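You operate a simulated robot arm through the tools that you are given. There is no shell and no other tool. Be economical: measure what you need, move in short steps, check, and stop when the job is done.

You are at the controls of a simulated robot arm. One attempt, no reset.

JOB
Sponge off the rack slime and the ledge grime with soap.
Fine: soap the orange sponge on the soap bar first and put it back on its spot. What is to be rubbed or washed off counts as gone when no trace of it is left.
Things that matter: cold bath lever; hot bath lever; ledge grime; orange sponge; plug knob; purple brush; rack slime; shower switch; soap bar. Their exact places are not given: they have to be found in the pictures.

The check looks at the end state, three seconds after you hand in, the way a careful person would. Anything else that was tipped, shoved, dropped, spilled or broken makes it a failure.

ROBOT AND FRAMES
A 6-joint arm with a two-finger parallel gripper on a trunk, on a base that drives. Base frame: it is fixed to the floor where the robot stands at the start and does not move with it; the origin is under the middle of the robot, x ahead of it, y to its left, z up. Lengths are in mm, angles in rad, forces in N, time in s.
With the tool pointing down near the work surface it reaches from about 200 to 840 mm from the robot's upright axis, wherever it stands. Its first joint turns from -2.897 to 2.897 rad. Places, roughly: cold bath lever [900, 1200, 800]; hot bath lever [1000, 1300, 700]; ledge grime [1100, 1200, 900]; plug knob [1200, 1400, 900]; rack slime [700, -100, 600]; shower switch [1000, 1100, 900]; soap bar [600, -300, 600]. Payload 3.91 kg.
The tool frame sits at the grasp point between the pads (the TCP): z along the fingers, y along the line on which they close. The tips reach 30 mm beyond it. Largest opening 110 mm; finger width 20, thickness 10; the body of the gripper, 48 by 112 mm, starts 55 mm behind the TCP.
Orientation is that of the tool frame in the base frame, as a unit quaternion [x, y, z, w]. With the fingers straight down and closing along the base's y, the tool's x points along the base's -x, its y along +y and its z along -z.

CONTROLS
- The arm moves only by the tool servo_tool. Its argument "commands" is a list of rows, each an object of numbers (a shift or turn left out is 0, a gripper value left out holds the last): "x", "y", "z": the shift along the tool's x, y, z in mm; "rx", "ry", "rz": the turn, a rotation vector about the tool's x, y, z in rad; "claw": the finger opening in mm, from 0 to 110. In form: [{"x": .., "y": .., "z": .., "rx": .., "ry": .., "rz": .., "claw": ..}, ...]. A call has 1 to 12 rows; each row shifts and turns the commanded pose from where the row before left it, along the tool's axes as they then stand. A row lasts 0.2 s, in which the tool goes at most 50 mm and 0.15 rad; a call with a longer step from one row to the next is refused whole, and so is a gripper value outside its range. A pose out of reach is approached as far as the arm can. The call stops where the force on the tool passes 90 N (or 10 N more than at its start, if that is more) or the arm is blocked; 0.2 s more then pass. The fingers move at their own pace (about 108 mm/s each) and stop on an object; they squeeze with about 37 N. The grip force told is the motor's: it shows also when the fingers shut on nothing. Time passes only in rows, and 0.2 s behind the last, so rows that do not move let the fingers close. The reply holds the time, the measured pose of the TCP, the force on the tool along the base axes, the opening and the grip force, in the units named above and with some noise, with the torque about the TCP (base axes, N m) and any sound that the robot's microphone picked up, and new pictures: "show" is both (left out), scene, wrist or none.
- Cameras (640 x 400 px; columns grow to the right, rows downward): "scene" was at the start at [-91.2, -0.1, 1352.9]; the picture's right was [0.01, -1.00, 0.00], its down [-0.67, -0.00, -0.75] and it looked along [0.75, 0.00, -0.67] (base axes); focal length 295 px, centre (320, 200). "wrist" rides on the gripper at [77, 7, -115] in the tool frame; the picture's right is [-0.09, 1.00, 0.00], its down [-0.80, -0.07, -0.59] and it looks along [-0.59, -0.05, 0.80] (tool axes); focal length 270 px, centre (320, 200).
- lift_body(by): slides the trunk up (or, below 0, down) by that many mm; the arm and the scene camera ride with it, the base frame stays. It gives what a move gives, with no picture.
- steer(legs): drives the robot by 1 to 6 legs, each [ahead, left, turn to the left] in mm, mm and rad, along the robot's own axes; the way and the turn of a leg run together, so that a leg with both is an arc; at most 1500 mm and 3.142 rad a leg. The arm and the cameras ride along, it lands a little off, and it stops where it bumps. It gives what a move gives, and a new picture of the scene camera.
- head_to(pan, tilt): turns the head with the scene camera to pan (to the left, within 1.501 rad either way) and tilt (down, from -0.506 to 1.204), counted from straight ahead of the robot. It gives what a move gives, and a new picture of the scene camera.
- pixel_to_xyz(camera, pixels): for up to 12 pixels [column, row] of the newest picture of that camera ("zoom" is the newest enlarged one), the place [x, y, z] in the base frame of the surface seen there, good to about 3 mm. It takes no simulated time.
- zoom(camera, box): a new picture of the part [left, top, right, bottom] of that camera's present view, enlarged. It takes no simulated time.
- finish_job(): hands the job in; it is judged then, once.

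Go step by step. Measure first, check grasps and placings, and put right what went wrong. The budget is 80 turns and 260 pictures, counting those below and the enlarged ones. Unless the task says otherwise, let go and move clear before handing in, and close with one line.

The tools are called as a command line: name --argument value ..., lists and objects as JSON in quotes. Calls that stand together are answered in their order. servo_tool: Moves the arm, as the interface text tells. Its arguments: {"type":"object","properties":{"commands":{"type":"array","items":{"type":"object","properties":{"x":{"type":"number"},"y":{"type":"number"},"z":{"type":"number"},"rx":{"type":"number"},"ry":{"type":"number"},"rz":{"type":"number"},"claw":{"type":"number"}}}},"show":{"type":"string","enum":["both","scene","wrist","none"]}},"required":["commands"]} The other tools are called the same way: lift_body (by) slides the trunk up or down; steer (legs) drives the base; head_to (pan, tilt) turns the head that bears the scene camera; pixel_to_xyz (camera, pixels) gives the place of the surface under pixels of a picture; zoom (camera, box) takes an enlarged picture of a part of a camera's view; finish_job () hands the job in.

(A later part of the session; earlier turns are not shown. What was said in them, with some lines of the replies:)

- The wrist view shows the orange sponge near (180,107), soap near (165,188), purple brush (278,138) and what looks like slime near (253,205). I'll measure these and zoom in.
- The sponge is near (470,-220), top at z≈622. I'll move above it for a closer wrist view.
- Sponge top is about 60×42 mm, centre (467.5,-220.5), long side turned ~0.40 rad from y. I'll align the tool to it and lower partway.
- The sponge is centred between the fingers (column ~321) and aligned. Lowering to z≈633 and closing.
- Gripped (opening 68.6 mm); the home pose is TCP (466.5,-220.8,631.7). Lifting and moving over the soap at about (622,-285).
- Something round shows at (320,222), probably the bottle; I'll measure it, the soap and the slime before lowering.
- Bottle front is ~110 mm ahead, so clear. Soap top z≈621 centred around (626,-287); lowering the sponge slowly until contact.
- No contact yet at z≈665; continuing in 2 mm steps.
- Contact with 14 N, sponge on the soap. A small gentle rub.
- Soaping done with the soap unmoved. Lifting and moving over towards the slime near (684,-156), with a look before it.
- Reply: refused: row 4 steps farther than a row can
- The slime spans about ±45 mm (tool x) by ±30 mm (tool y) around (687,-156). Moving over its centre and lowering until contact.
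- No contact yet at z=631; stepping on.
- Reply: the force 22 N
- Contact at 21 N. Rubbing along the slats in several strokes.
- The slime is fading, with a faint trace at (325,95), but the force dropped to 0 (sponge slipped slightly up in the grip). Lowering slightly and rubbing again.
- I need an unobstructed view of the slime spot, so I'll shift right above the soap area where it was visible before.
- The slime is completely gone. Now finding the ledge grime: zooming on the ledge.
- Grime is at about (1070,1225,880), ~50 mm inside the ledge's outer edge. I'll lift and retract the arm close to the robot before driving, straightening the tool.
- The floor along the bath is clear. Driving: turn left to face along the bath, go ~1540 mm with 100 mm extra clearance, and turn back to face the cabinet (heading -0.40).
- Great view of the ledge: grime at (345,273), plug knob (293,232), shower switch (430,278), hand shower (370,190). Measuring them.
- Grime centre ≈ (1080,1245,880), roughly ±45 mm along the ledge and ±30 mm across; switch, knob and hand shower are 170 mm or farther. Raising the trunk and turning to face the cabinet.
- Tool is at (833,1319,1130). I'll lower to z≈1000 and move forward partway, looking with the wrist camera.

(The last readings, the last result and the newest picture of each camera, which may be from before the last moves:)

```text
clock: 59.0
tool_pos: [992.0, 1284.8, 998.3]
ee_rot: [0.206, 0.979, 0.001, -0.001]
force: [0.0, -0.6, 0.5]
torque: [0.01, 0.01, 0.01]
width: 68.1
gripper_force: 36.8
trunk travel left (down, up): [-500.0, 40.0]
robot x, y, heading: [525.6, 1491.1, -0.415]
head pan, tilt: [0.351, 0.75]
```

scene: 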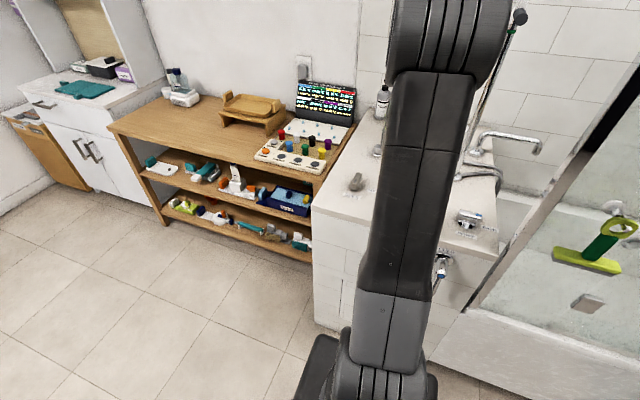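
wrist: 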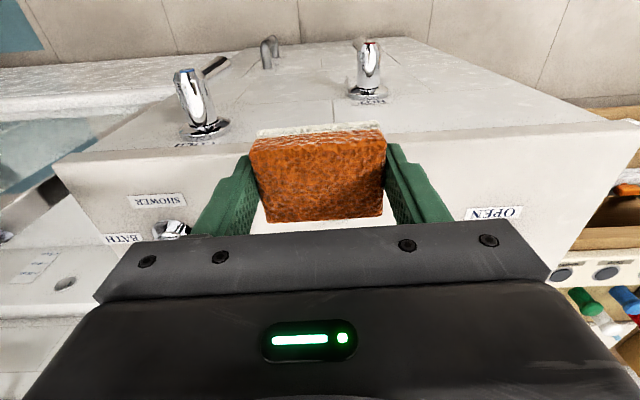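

servo_tool --commands '[{"x": -33}, {"x": -33}, {"x": -31, "y": -1}, {"z": 40}, {"z": 28}, {"z": 10}, {}]' --show "both"

```text
clock: 60.6
tool_pos: [1080.7, 1244.0, 920.1]
ee_rot: [0.205, 0.979, 0.0, -0.001]
force: [0.3, -0.2, 0.3]
torque: [-0.01, 0.0, 0.01]
width: 68.4
gripper_force: 36.7
trunk travel left (down, up): [-500.0, 40.0]
robot x, y, heading: [523.0, 1488.5, -0.414]
head pan, tilt: [0.351, 0.75]
```

scene: 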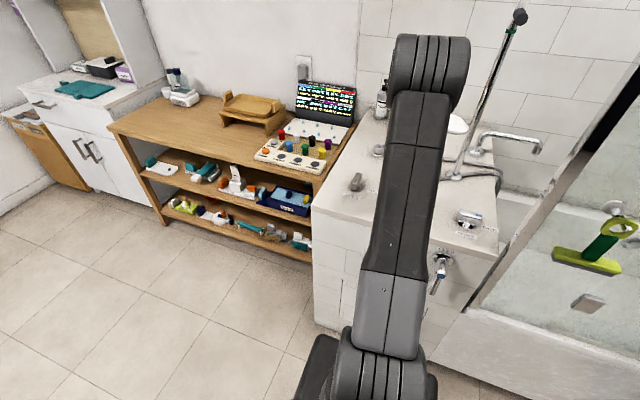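
wrist: 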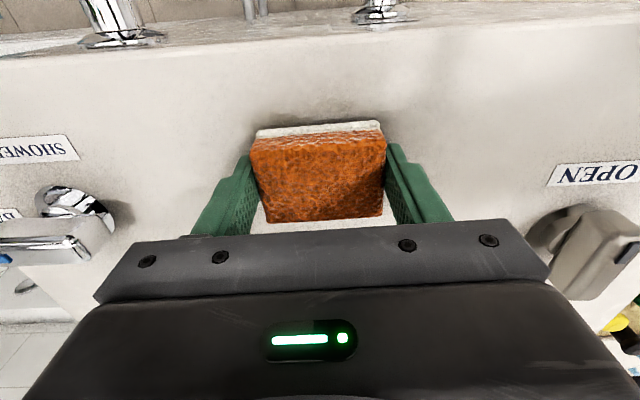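

servo_tool --commands '[{"z": 2}, {"z": 1.5}, {"z": 1.5}, {"z": 1}, {}]' --show "none"

```text
clock: 61.8
tool_pos: [1081.0, 1244.6, 915.5]
ee_rot: [0.205, 0.979, 0.0, -0.001]
force: [0.6, -0.1, 0.0]
torque: [0.02, 0.01, -0.02]
width: 68.3
gripper_force: 36.9
trunk travel left (down, up): [-500.0, 40.0]
robot x, y, heading: [524.8, 1491.4, -0.412]
head pan, tilt: [0.351, 0.75]
```

servo_tool --commands '[{"z": 1}, {"z": 1}, {}]' --show "none"

```text
clock: 62.6
tool_pos: [1080.8, 1245.0, 913.7]
ee_rot: [0.204, 0.979, -0.001, 0.002]
force: [2.8, 0.0, 15.8]
torque: [0.0, -0.1, 0.04]
width: 68.2
gripper_force: 36.8
trunk travel left (down, up): [-500.0, 40.0]
robot x, y, heading: [525.3, 1487.6, -0.414]
head pan, tilt: [0.351, 0.75]
```

Contact at 16 N. Rubbing over the grime in rows.

servo_tool --commands '[{"y": 12}, {"y": 12}, {"x": 12}, {"x": 10, "z": 0.3}, {"y": -12}, {"y": -12}, {"y": -12}, {"y": -12}, {"x": -11, "z": 0.3}, {"x": -11}, {"y": 12}, {"y": 12}]' --show "none"

servo_tool --commands '[{"y": 12, "z": 0.3}, {"y": 12}, {"x": -12}, {"x": -10, "z": 0.3}, {"y": -12}, {"y": -12}, {"y": -12}, {"y": -12}, {"x": 11, "z": 0.3}, {"x": 11}, {"y": 12}, {"y": 12}]' --show "none"

servo_tool --commands '[{"y": 12, "z": 0.3}, {"y": 12}, {"x": 12}, {"x": 10, "z": 0.3}, {"y": -12}, {"y": -12}, {"y": -12}, {"y": -12}, {"x": -11}, {"x": -11}, {"y": 12}, {"y": 12}]' --show "both"

```text
clock: 65.2
tool_pos: [1080.3, 1241.9, 913.9]
ee_rot: [0.206, 0.978, -0.001, 0.001]
force: [-5.4, -16.2, 24.5]
torque: [-0.62, 0.38, 0.04]
width: 68.4
gripper_force: 36.5
trunk travel left (down, up): [-500.0, 40.0]
robot x, y, heading: [529.2, 1488.3, -0.41]
head pan, tilt: [0.351, 0.75]
```

```text
clock: 67.8
tool_pos: [1075.4, 1241.7, 913.9]
ee_rot: [0.207, 0.978, 0.0, 0.0]
force: [-10.8, -31.8, 42.0]
torque: [-1.0, 0.14, -0.25]
width: 68.4
gripper_force: 37.4
trunk travel left (down, up): [-500.0, 40.0]
robot x, y, heading: [523.3, 1490.6, -0.42]
head pan, tilt: [0.351, 0.75]
```

```text
clock: 70.4
tool_pos: [1079.0, 1240.3, 914.8]
ee_rot: [0.207, 0.978, -0.001, 0.003]
force: [-10.7, -24.9, 35.9]
torque: [-0.81, 0.66, 0.21]
width: 68.6
gripper_force: 37.5
trunk travel left (down, up): [-500.0, 40.0]
robot x, y, heading: [525.9, 1490.9, -0.415]
head pan, tilt: [0.351, 0.75]
```

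scene: 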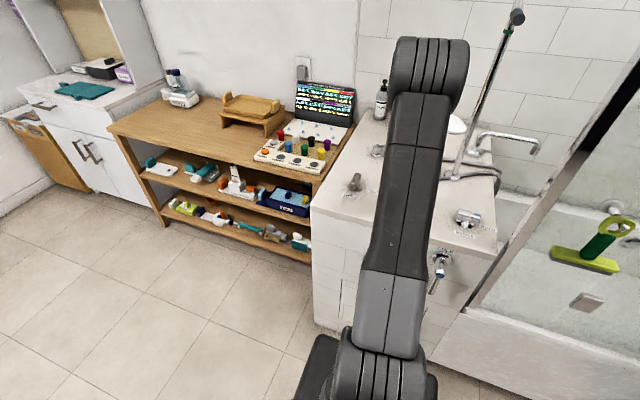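
wrist: 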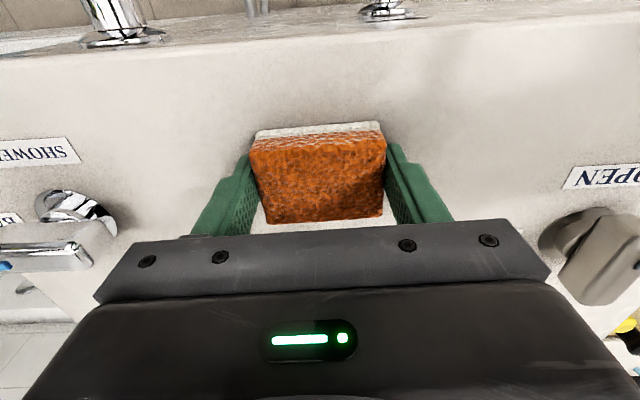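

Pressing about 36 N; now lifting straight up and shifting left over clear air to inspect the spot.

servo_tool --commands '[{"z": -45}, {"z": -45}, {"y": 35}, {"y": 35}, {"y": 35}, {"y": 35}, {}]' --show "wrist"

zoom --camera "wrist" --box '[60, 20, 260, 220]'

```text
clock: 72.0
tool_pos: [1137.2, 1372.7, 1000.7]
ee_rot: [0.205, 0.979, 0.0, -0.002]
force: [-0.2, -0.4, 0.2]
torque: [0.0, -0.01, 0.01]
width: 68.3
gripper_force: 37.0
trunk travel left (down, up): [-500.0, 40.0]
robot x, y, heading: [525.6, 1484.9, -0.416]
head pan, tilt: [0.351, 0.75]
```

wrist: 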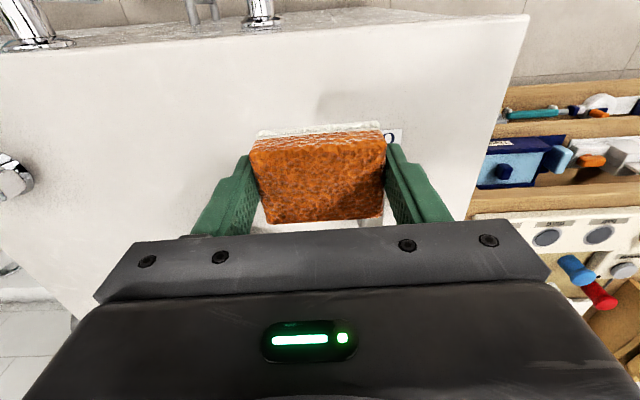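

```text
2.00 times, centred on (160, 120) of wrist
```

zoom: 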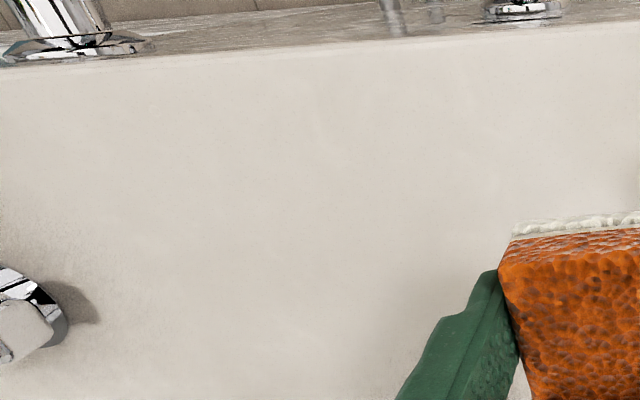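

The ledge looks clean. Verifying that the region seen covers the grime spot, then retracting.

pixel_to_xyz --camera "wrist" --pixels '[[150, 110], [100, 130], [180, 150], [150, 170], [160, 80]]'

servo_tool --commands '[{"x": 45, "z": -15}, {"x": 45, "z": -20}, {"x": 45, "z": -20}, {"x": 40, "y": -25}, {"x": 40, "y": -25}, {"x": 35, "y": -30}, {"y": -35, "z": -30}, {"y": -30, "z": -20}, {}]' --show "none"

```text
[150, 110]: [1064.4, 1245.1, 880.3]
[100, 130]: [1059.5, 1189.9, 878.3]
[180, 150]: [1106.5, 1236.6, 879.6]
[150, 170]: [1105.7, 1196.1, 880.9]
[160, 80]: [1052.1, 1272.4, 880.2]
```

```text
clock: 74.0
tool_pos: [849.9, 1342.2, 1107.2]
ee_rot: [0.204, 0.979, -0.001, -0.001]
force: [1.0, -0.1, -0.4]
torque: [-0.05, -0.01, 0.0]
width: 68.2
gripper_force: 37.7
trunk travel left (down, up): [-500.0, 40.0]
robot x, y, heading: [526.0, 1487.5, -0.414]
head pan, tilt: [0.351, 0.75]
```

Turning away to face along the bath, then a clear look at the ledge from the head camera.

steer --legs '[[0, 0, 1.58]]'

head_to --pan -1.2 --tilt 0.6

zoom --camera "scene" --box '[240, 190, 460, 350]'

```text
clock: 78.2
tool_pos: [673.8, 1813.5, 1106.4]
ee_rot: [-0.544, 0.839, 0.0, -0.001]
force: [0.6, -0.5, -0.1]
torque: [0.03, -0.02, -0.02]
width: 68.5
gripper_force: 37.0
trunk travel left (down, up): [-500.0, 40.0]
robot x, y, heading: [524.3, 1485.4, 1.151]
head pan, tilt: [0.351, 0.75]
```

scene: 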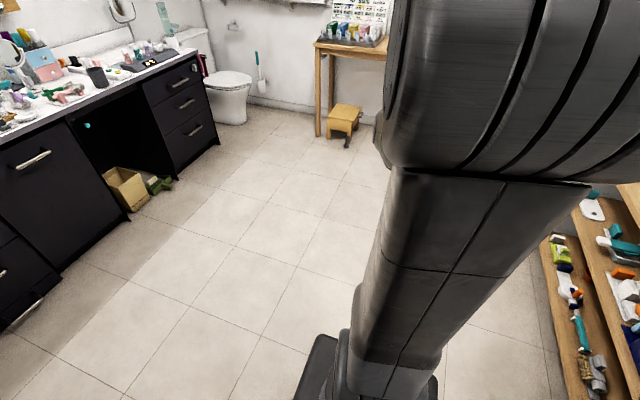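

```text
clock: 79.9
tool_pos: [674.2, 1812.6, 1106.7]
ee_rot: [-0.544, 0.839, 0.0, 0.0]
force: [-0.5, -0.6, 0.3]
torque: [0.03, 0.01, 0.0]
width: 68.4
gripper_force: 37.1
trunk travel left (down, up): [-500.0, 40.0]
robot x, y, heading: [526.0, 1487.3, 1.149]
head pan, tilt: [-1.201, 0.6]
```

scene: 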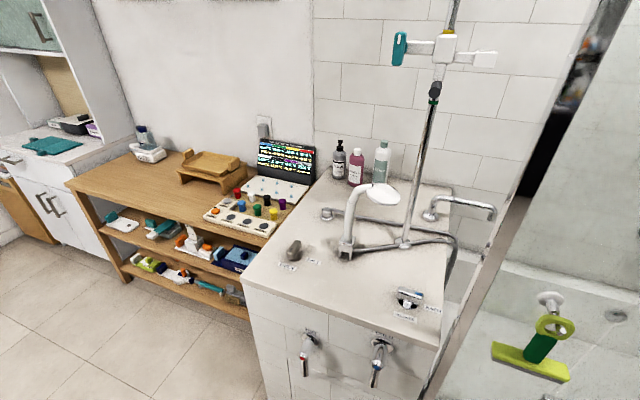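

```text
2.50 times, centred on (350, 270) of scene
```

zoom: 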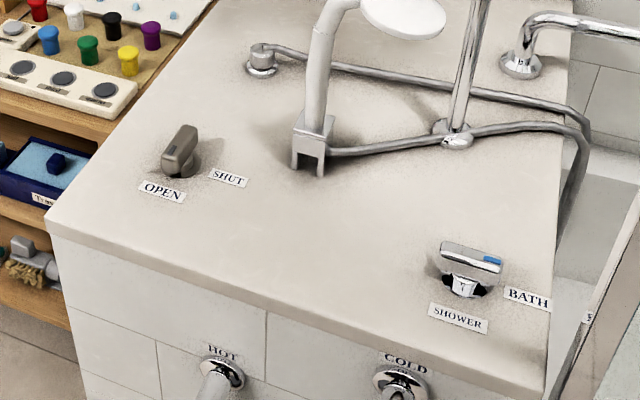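

The ledge is spotless and switch, levers and knob look untouched. Driving back to the start spot and lowering the trunk.

steer --legs '[[-786, -64, 0], [-786, -64, 0], [0, 0, -1.15]]'

lift_body --by -200

head_to --pan 0 --tilt 0.73

```text
clock: 90.8
tool_pos: [358.1, 3.3, 1106.7]
ee_rot: [-0.006, 1.0, -0.001, -0.001]
force: [-0.5, 0.9, 0.6]
torque: [-0.02, -0.02, -0.02]
width: 68.1
gripper_force: 36.8
trunk travel left (down, up): [-500.0, 40.0]
robot x, y, heading: [3.5, -1.1, 0.016]
head pan, tilt: [-1.201, 0.6]
```

scene: 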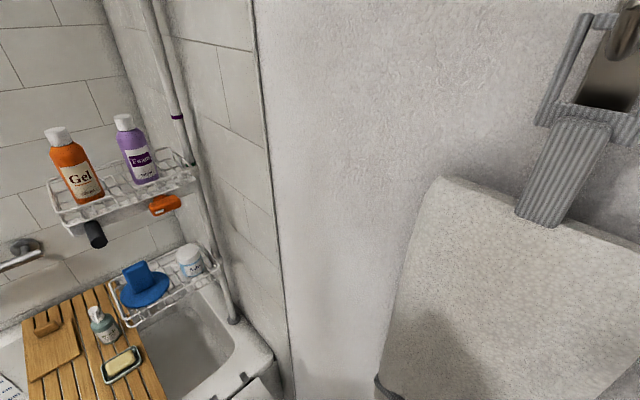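

```text
clock: 93.0
tool_pos: [361.5, 2.7, 906.0]
ee_rot: [-0.006, 1.0, 0.0, -0.002]
force: [1.1, 0.1, -0.3]
torque: [-0.04, -0.02, 0.02]
width: 68.3
gripper_force: 37.2
trunk travel left (down, up): [-300.0, 240.0]
robot x, y, heading: [3.3, -4.2, 0.015]
head pan, tilt: [-1.201, 0.6]
```

```text
clock: 94.4
tool_pos: [361.3, 2.2, 906.7]
ee_rot: [-0.007, 1.0, -0.001, -0.001]
force: [-0.1, 0.0, -0.7]
torque: [0.0, 0.0, 0.04]
width: 68.2
gripper_force: 36.7
trunk travel left (down, up): [-300.0, 240.0]
robot x, y, heading: [4.7, 3.1, 0.014]
head pan, tilt: [0.0, 0.73]
```

scene: 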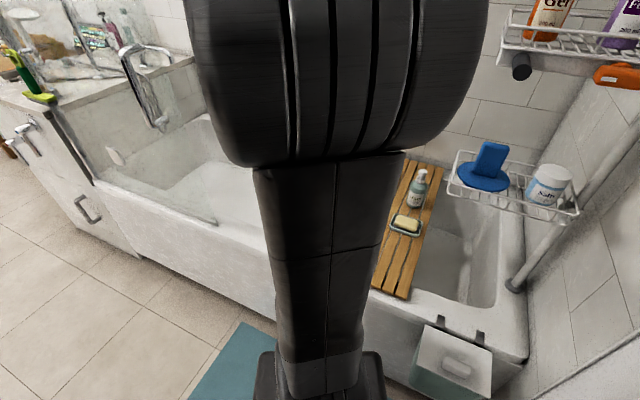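

Moving back above the sponge's spot (466.5,-220.8) with the original yaw.

servo_tool --commands '[{"x": -17, "y": -37.4}, {"x": -17, "y": -37.4, "z": 20}, {"x": -17, "y": -37.4, "z": 20}, {"x": -17, "y": -37.4, "z": 20}, {"x": -17, "y": -37.4, "z": 20}, {"x": -17.4, "y": -37.5, "z": 20}, {"rz": 0.137, "z": 25}, {"rz": 0.138, "z": 25}, {"rz": 0.138, "z": 20}, {}]' --show "both"

```text
clock: 96.6
tool_pos: [469.0, -222.4, 736.0]
ee_rot: [0.199, 0.98, -0.001, -0.002]
force: [0.0, 0.2, -0.1]
torque: [-0.01, 0.01, 0.0]
width: 68.6
gripper_force: 37.2
trunk travel left (down, up): [-300.0, 240.0]
robot x, y, heading: [2.3, 3.4, 0.012]
head pan, tilt: [0.0, 0.73]
```

scene: 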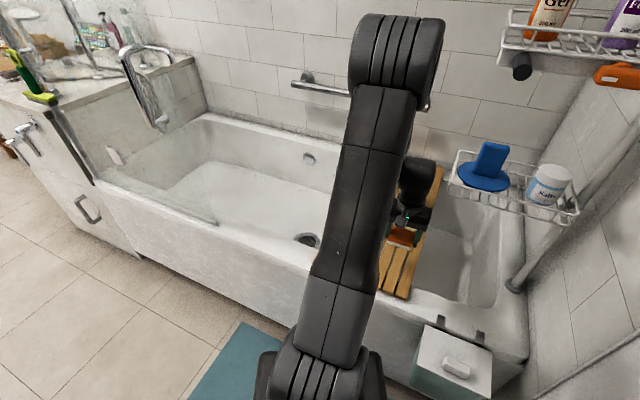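
wrist: 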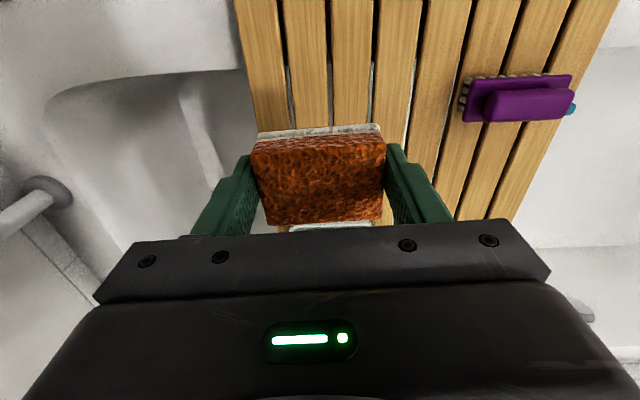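

servo_tool --commands '[{"x": 2, "z": 40}, {"z": 40}, {"z": 20}, {"z": 5}, {"z": 2}, {}]' --show "wrist"

```text
clock: 98.0
tool_pos: [464.7, -220.1, 629.9]
ee_rot: [0.197, 0.98, 0.0, -0.002]
force: [-0.3, 0.5, -0.2]
torque: [-0.03, 0.0, -0.03]
width: 68.3
gripper_force: 37.1
trunk travel left (down, up): [-300.0, 240.0]
robot x, y, heading: [2.0, -0.8, 0.015]
head pan, tilt: [0.0, 0.73]
```

wrist: 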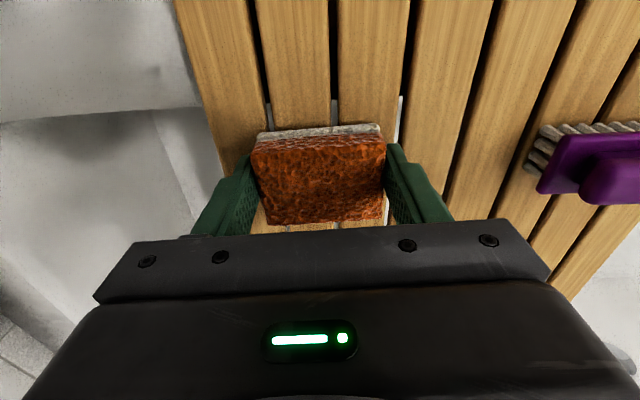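

Matches the original grasp view; easing down to contact.

servo_tool --commands '[{"z": 1.5, "x": -1}, {"z": 1}, {"z": 1}, {}]' --show "none"

```text
clock: 99.0
tool_pos: [465.7, -218.6, 626.5]
ee_rot: [0.198, 0.98, -0.001, -0.001]
force: [-1.4, 2.7, 13.6]
torque: [0.13, -0.11, 0.02]
width: 68.4
gripper_force: 36.8
trunk travel left (down, up): [-300.0, 240.0]
robot x, y, heading: [5.6, -2.4, 0.015]
head pan, tilt: [0.0, 0.73]
```

Touching the board at 13.6 N. Opening and lifting clear.

servo_tool --commands '[{"claw": 85}, {"claw": 100}, {"claw": 100}, {"z": -40}, {"z": -45}, {"z": -45}, {"z": -45}, {"z": -45}]' --show "both"

zoom --camera "wrist" --box '[220, 30, 500, 230]'

zoom --camera "scene" --box '[360, 140, 480, 300]'

```text
clock: 100.8
tool_pos: [464.7, -220.2, 845.1]
ee_rot: [0.197, 0.98, 0.0, -0.002]
force: [0.1, -0.6, 0.0]
torque: [0.02, 0.01, 0.03]
width: 99.8
gripper_force: 0.1
trunk travel left (down, up): [-300.0, 240.0]
robot x, y, heading: [4.9, 1.3, 0.013]
head pan, tilt: [0.0, 0.73]
```

scene: 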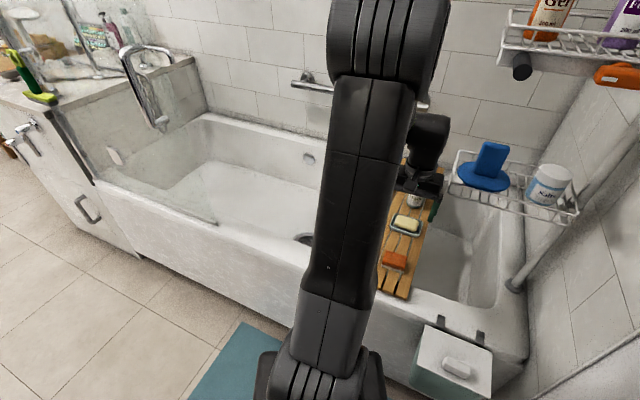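
wrist: 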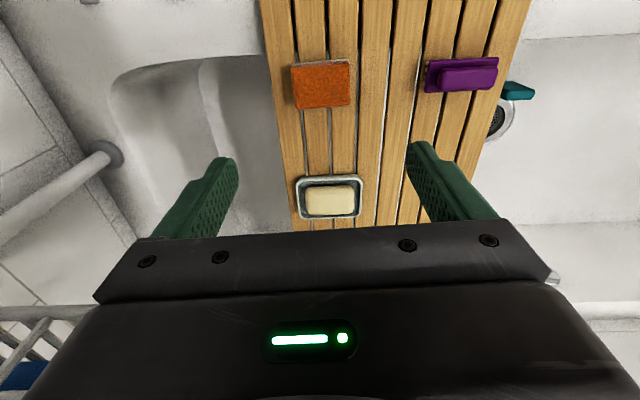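

```text
2.00 times, centred on (360, 130) of wrist
```

zoom: 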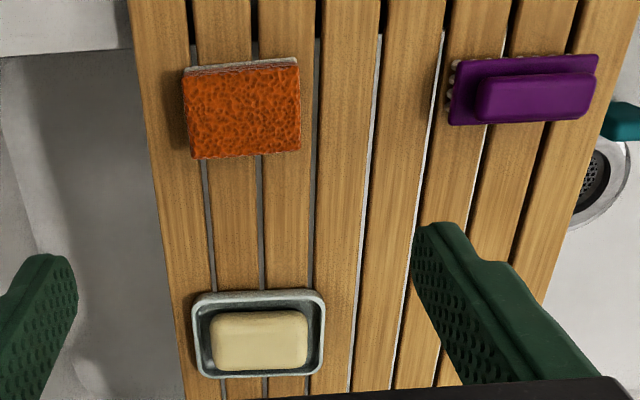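

```text
2.50 times, centred on (420, 220) of scene
```

zoom: 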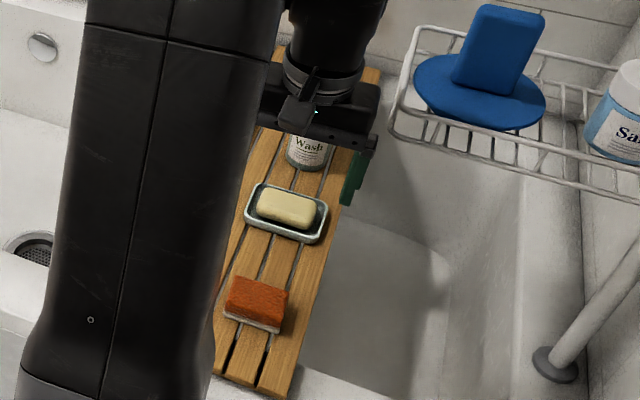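

pixel_to_xyz --camera "wrist" --pixels '[[320, 86], [295, 68], [346, 65], [348, 100], [297, 104], [330, 198], [462, 75]]'

```text
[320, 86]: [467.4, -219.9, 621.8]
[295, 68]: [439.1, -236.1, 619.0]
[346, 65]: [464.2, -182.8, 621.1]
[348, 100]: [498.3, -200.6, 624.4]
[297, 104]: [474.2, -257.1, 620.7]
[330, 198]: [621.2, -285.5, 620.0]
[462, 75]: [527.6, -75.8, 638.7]
```

The sponge is back on its spot at (467,-220), the soap and brush have not moved, both stains are gone and the arm is clear. Handing in.

finish_job

```text
The job is handed in.
```

I soaped the sponge, rubbed off the rack slime and the ledge grime until no trace showed in the pictures, and put the sponge back on its spot. The job is handed in; I haven't seen the result of the check.
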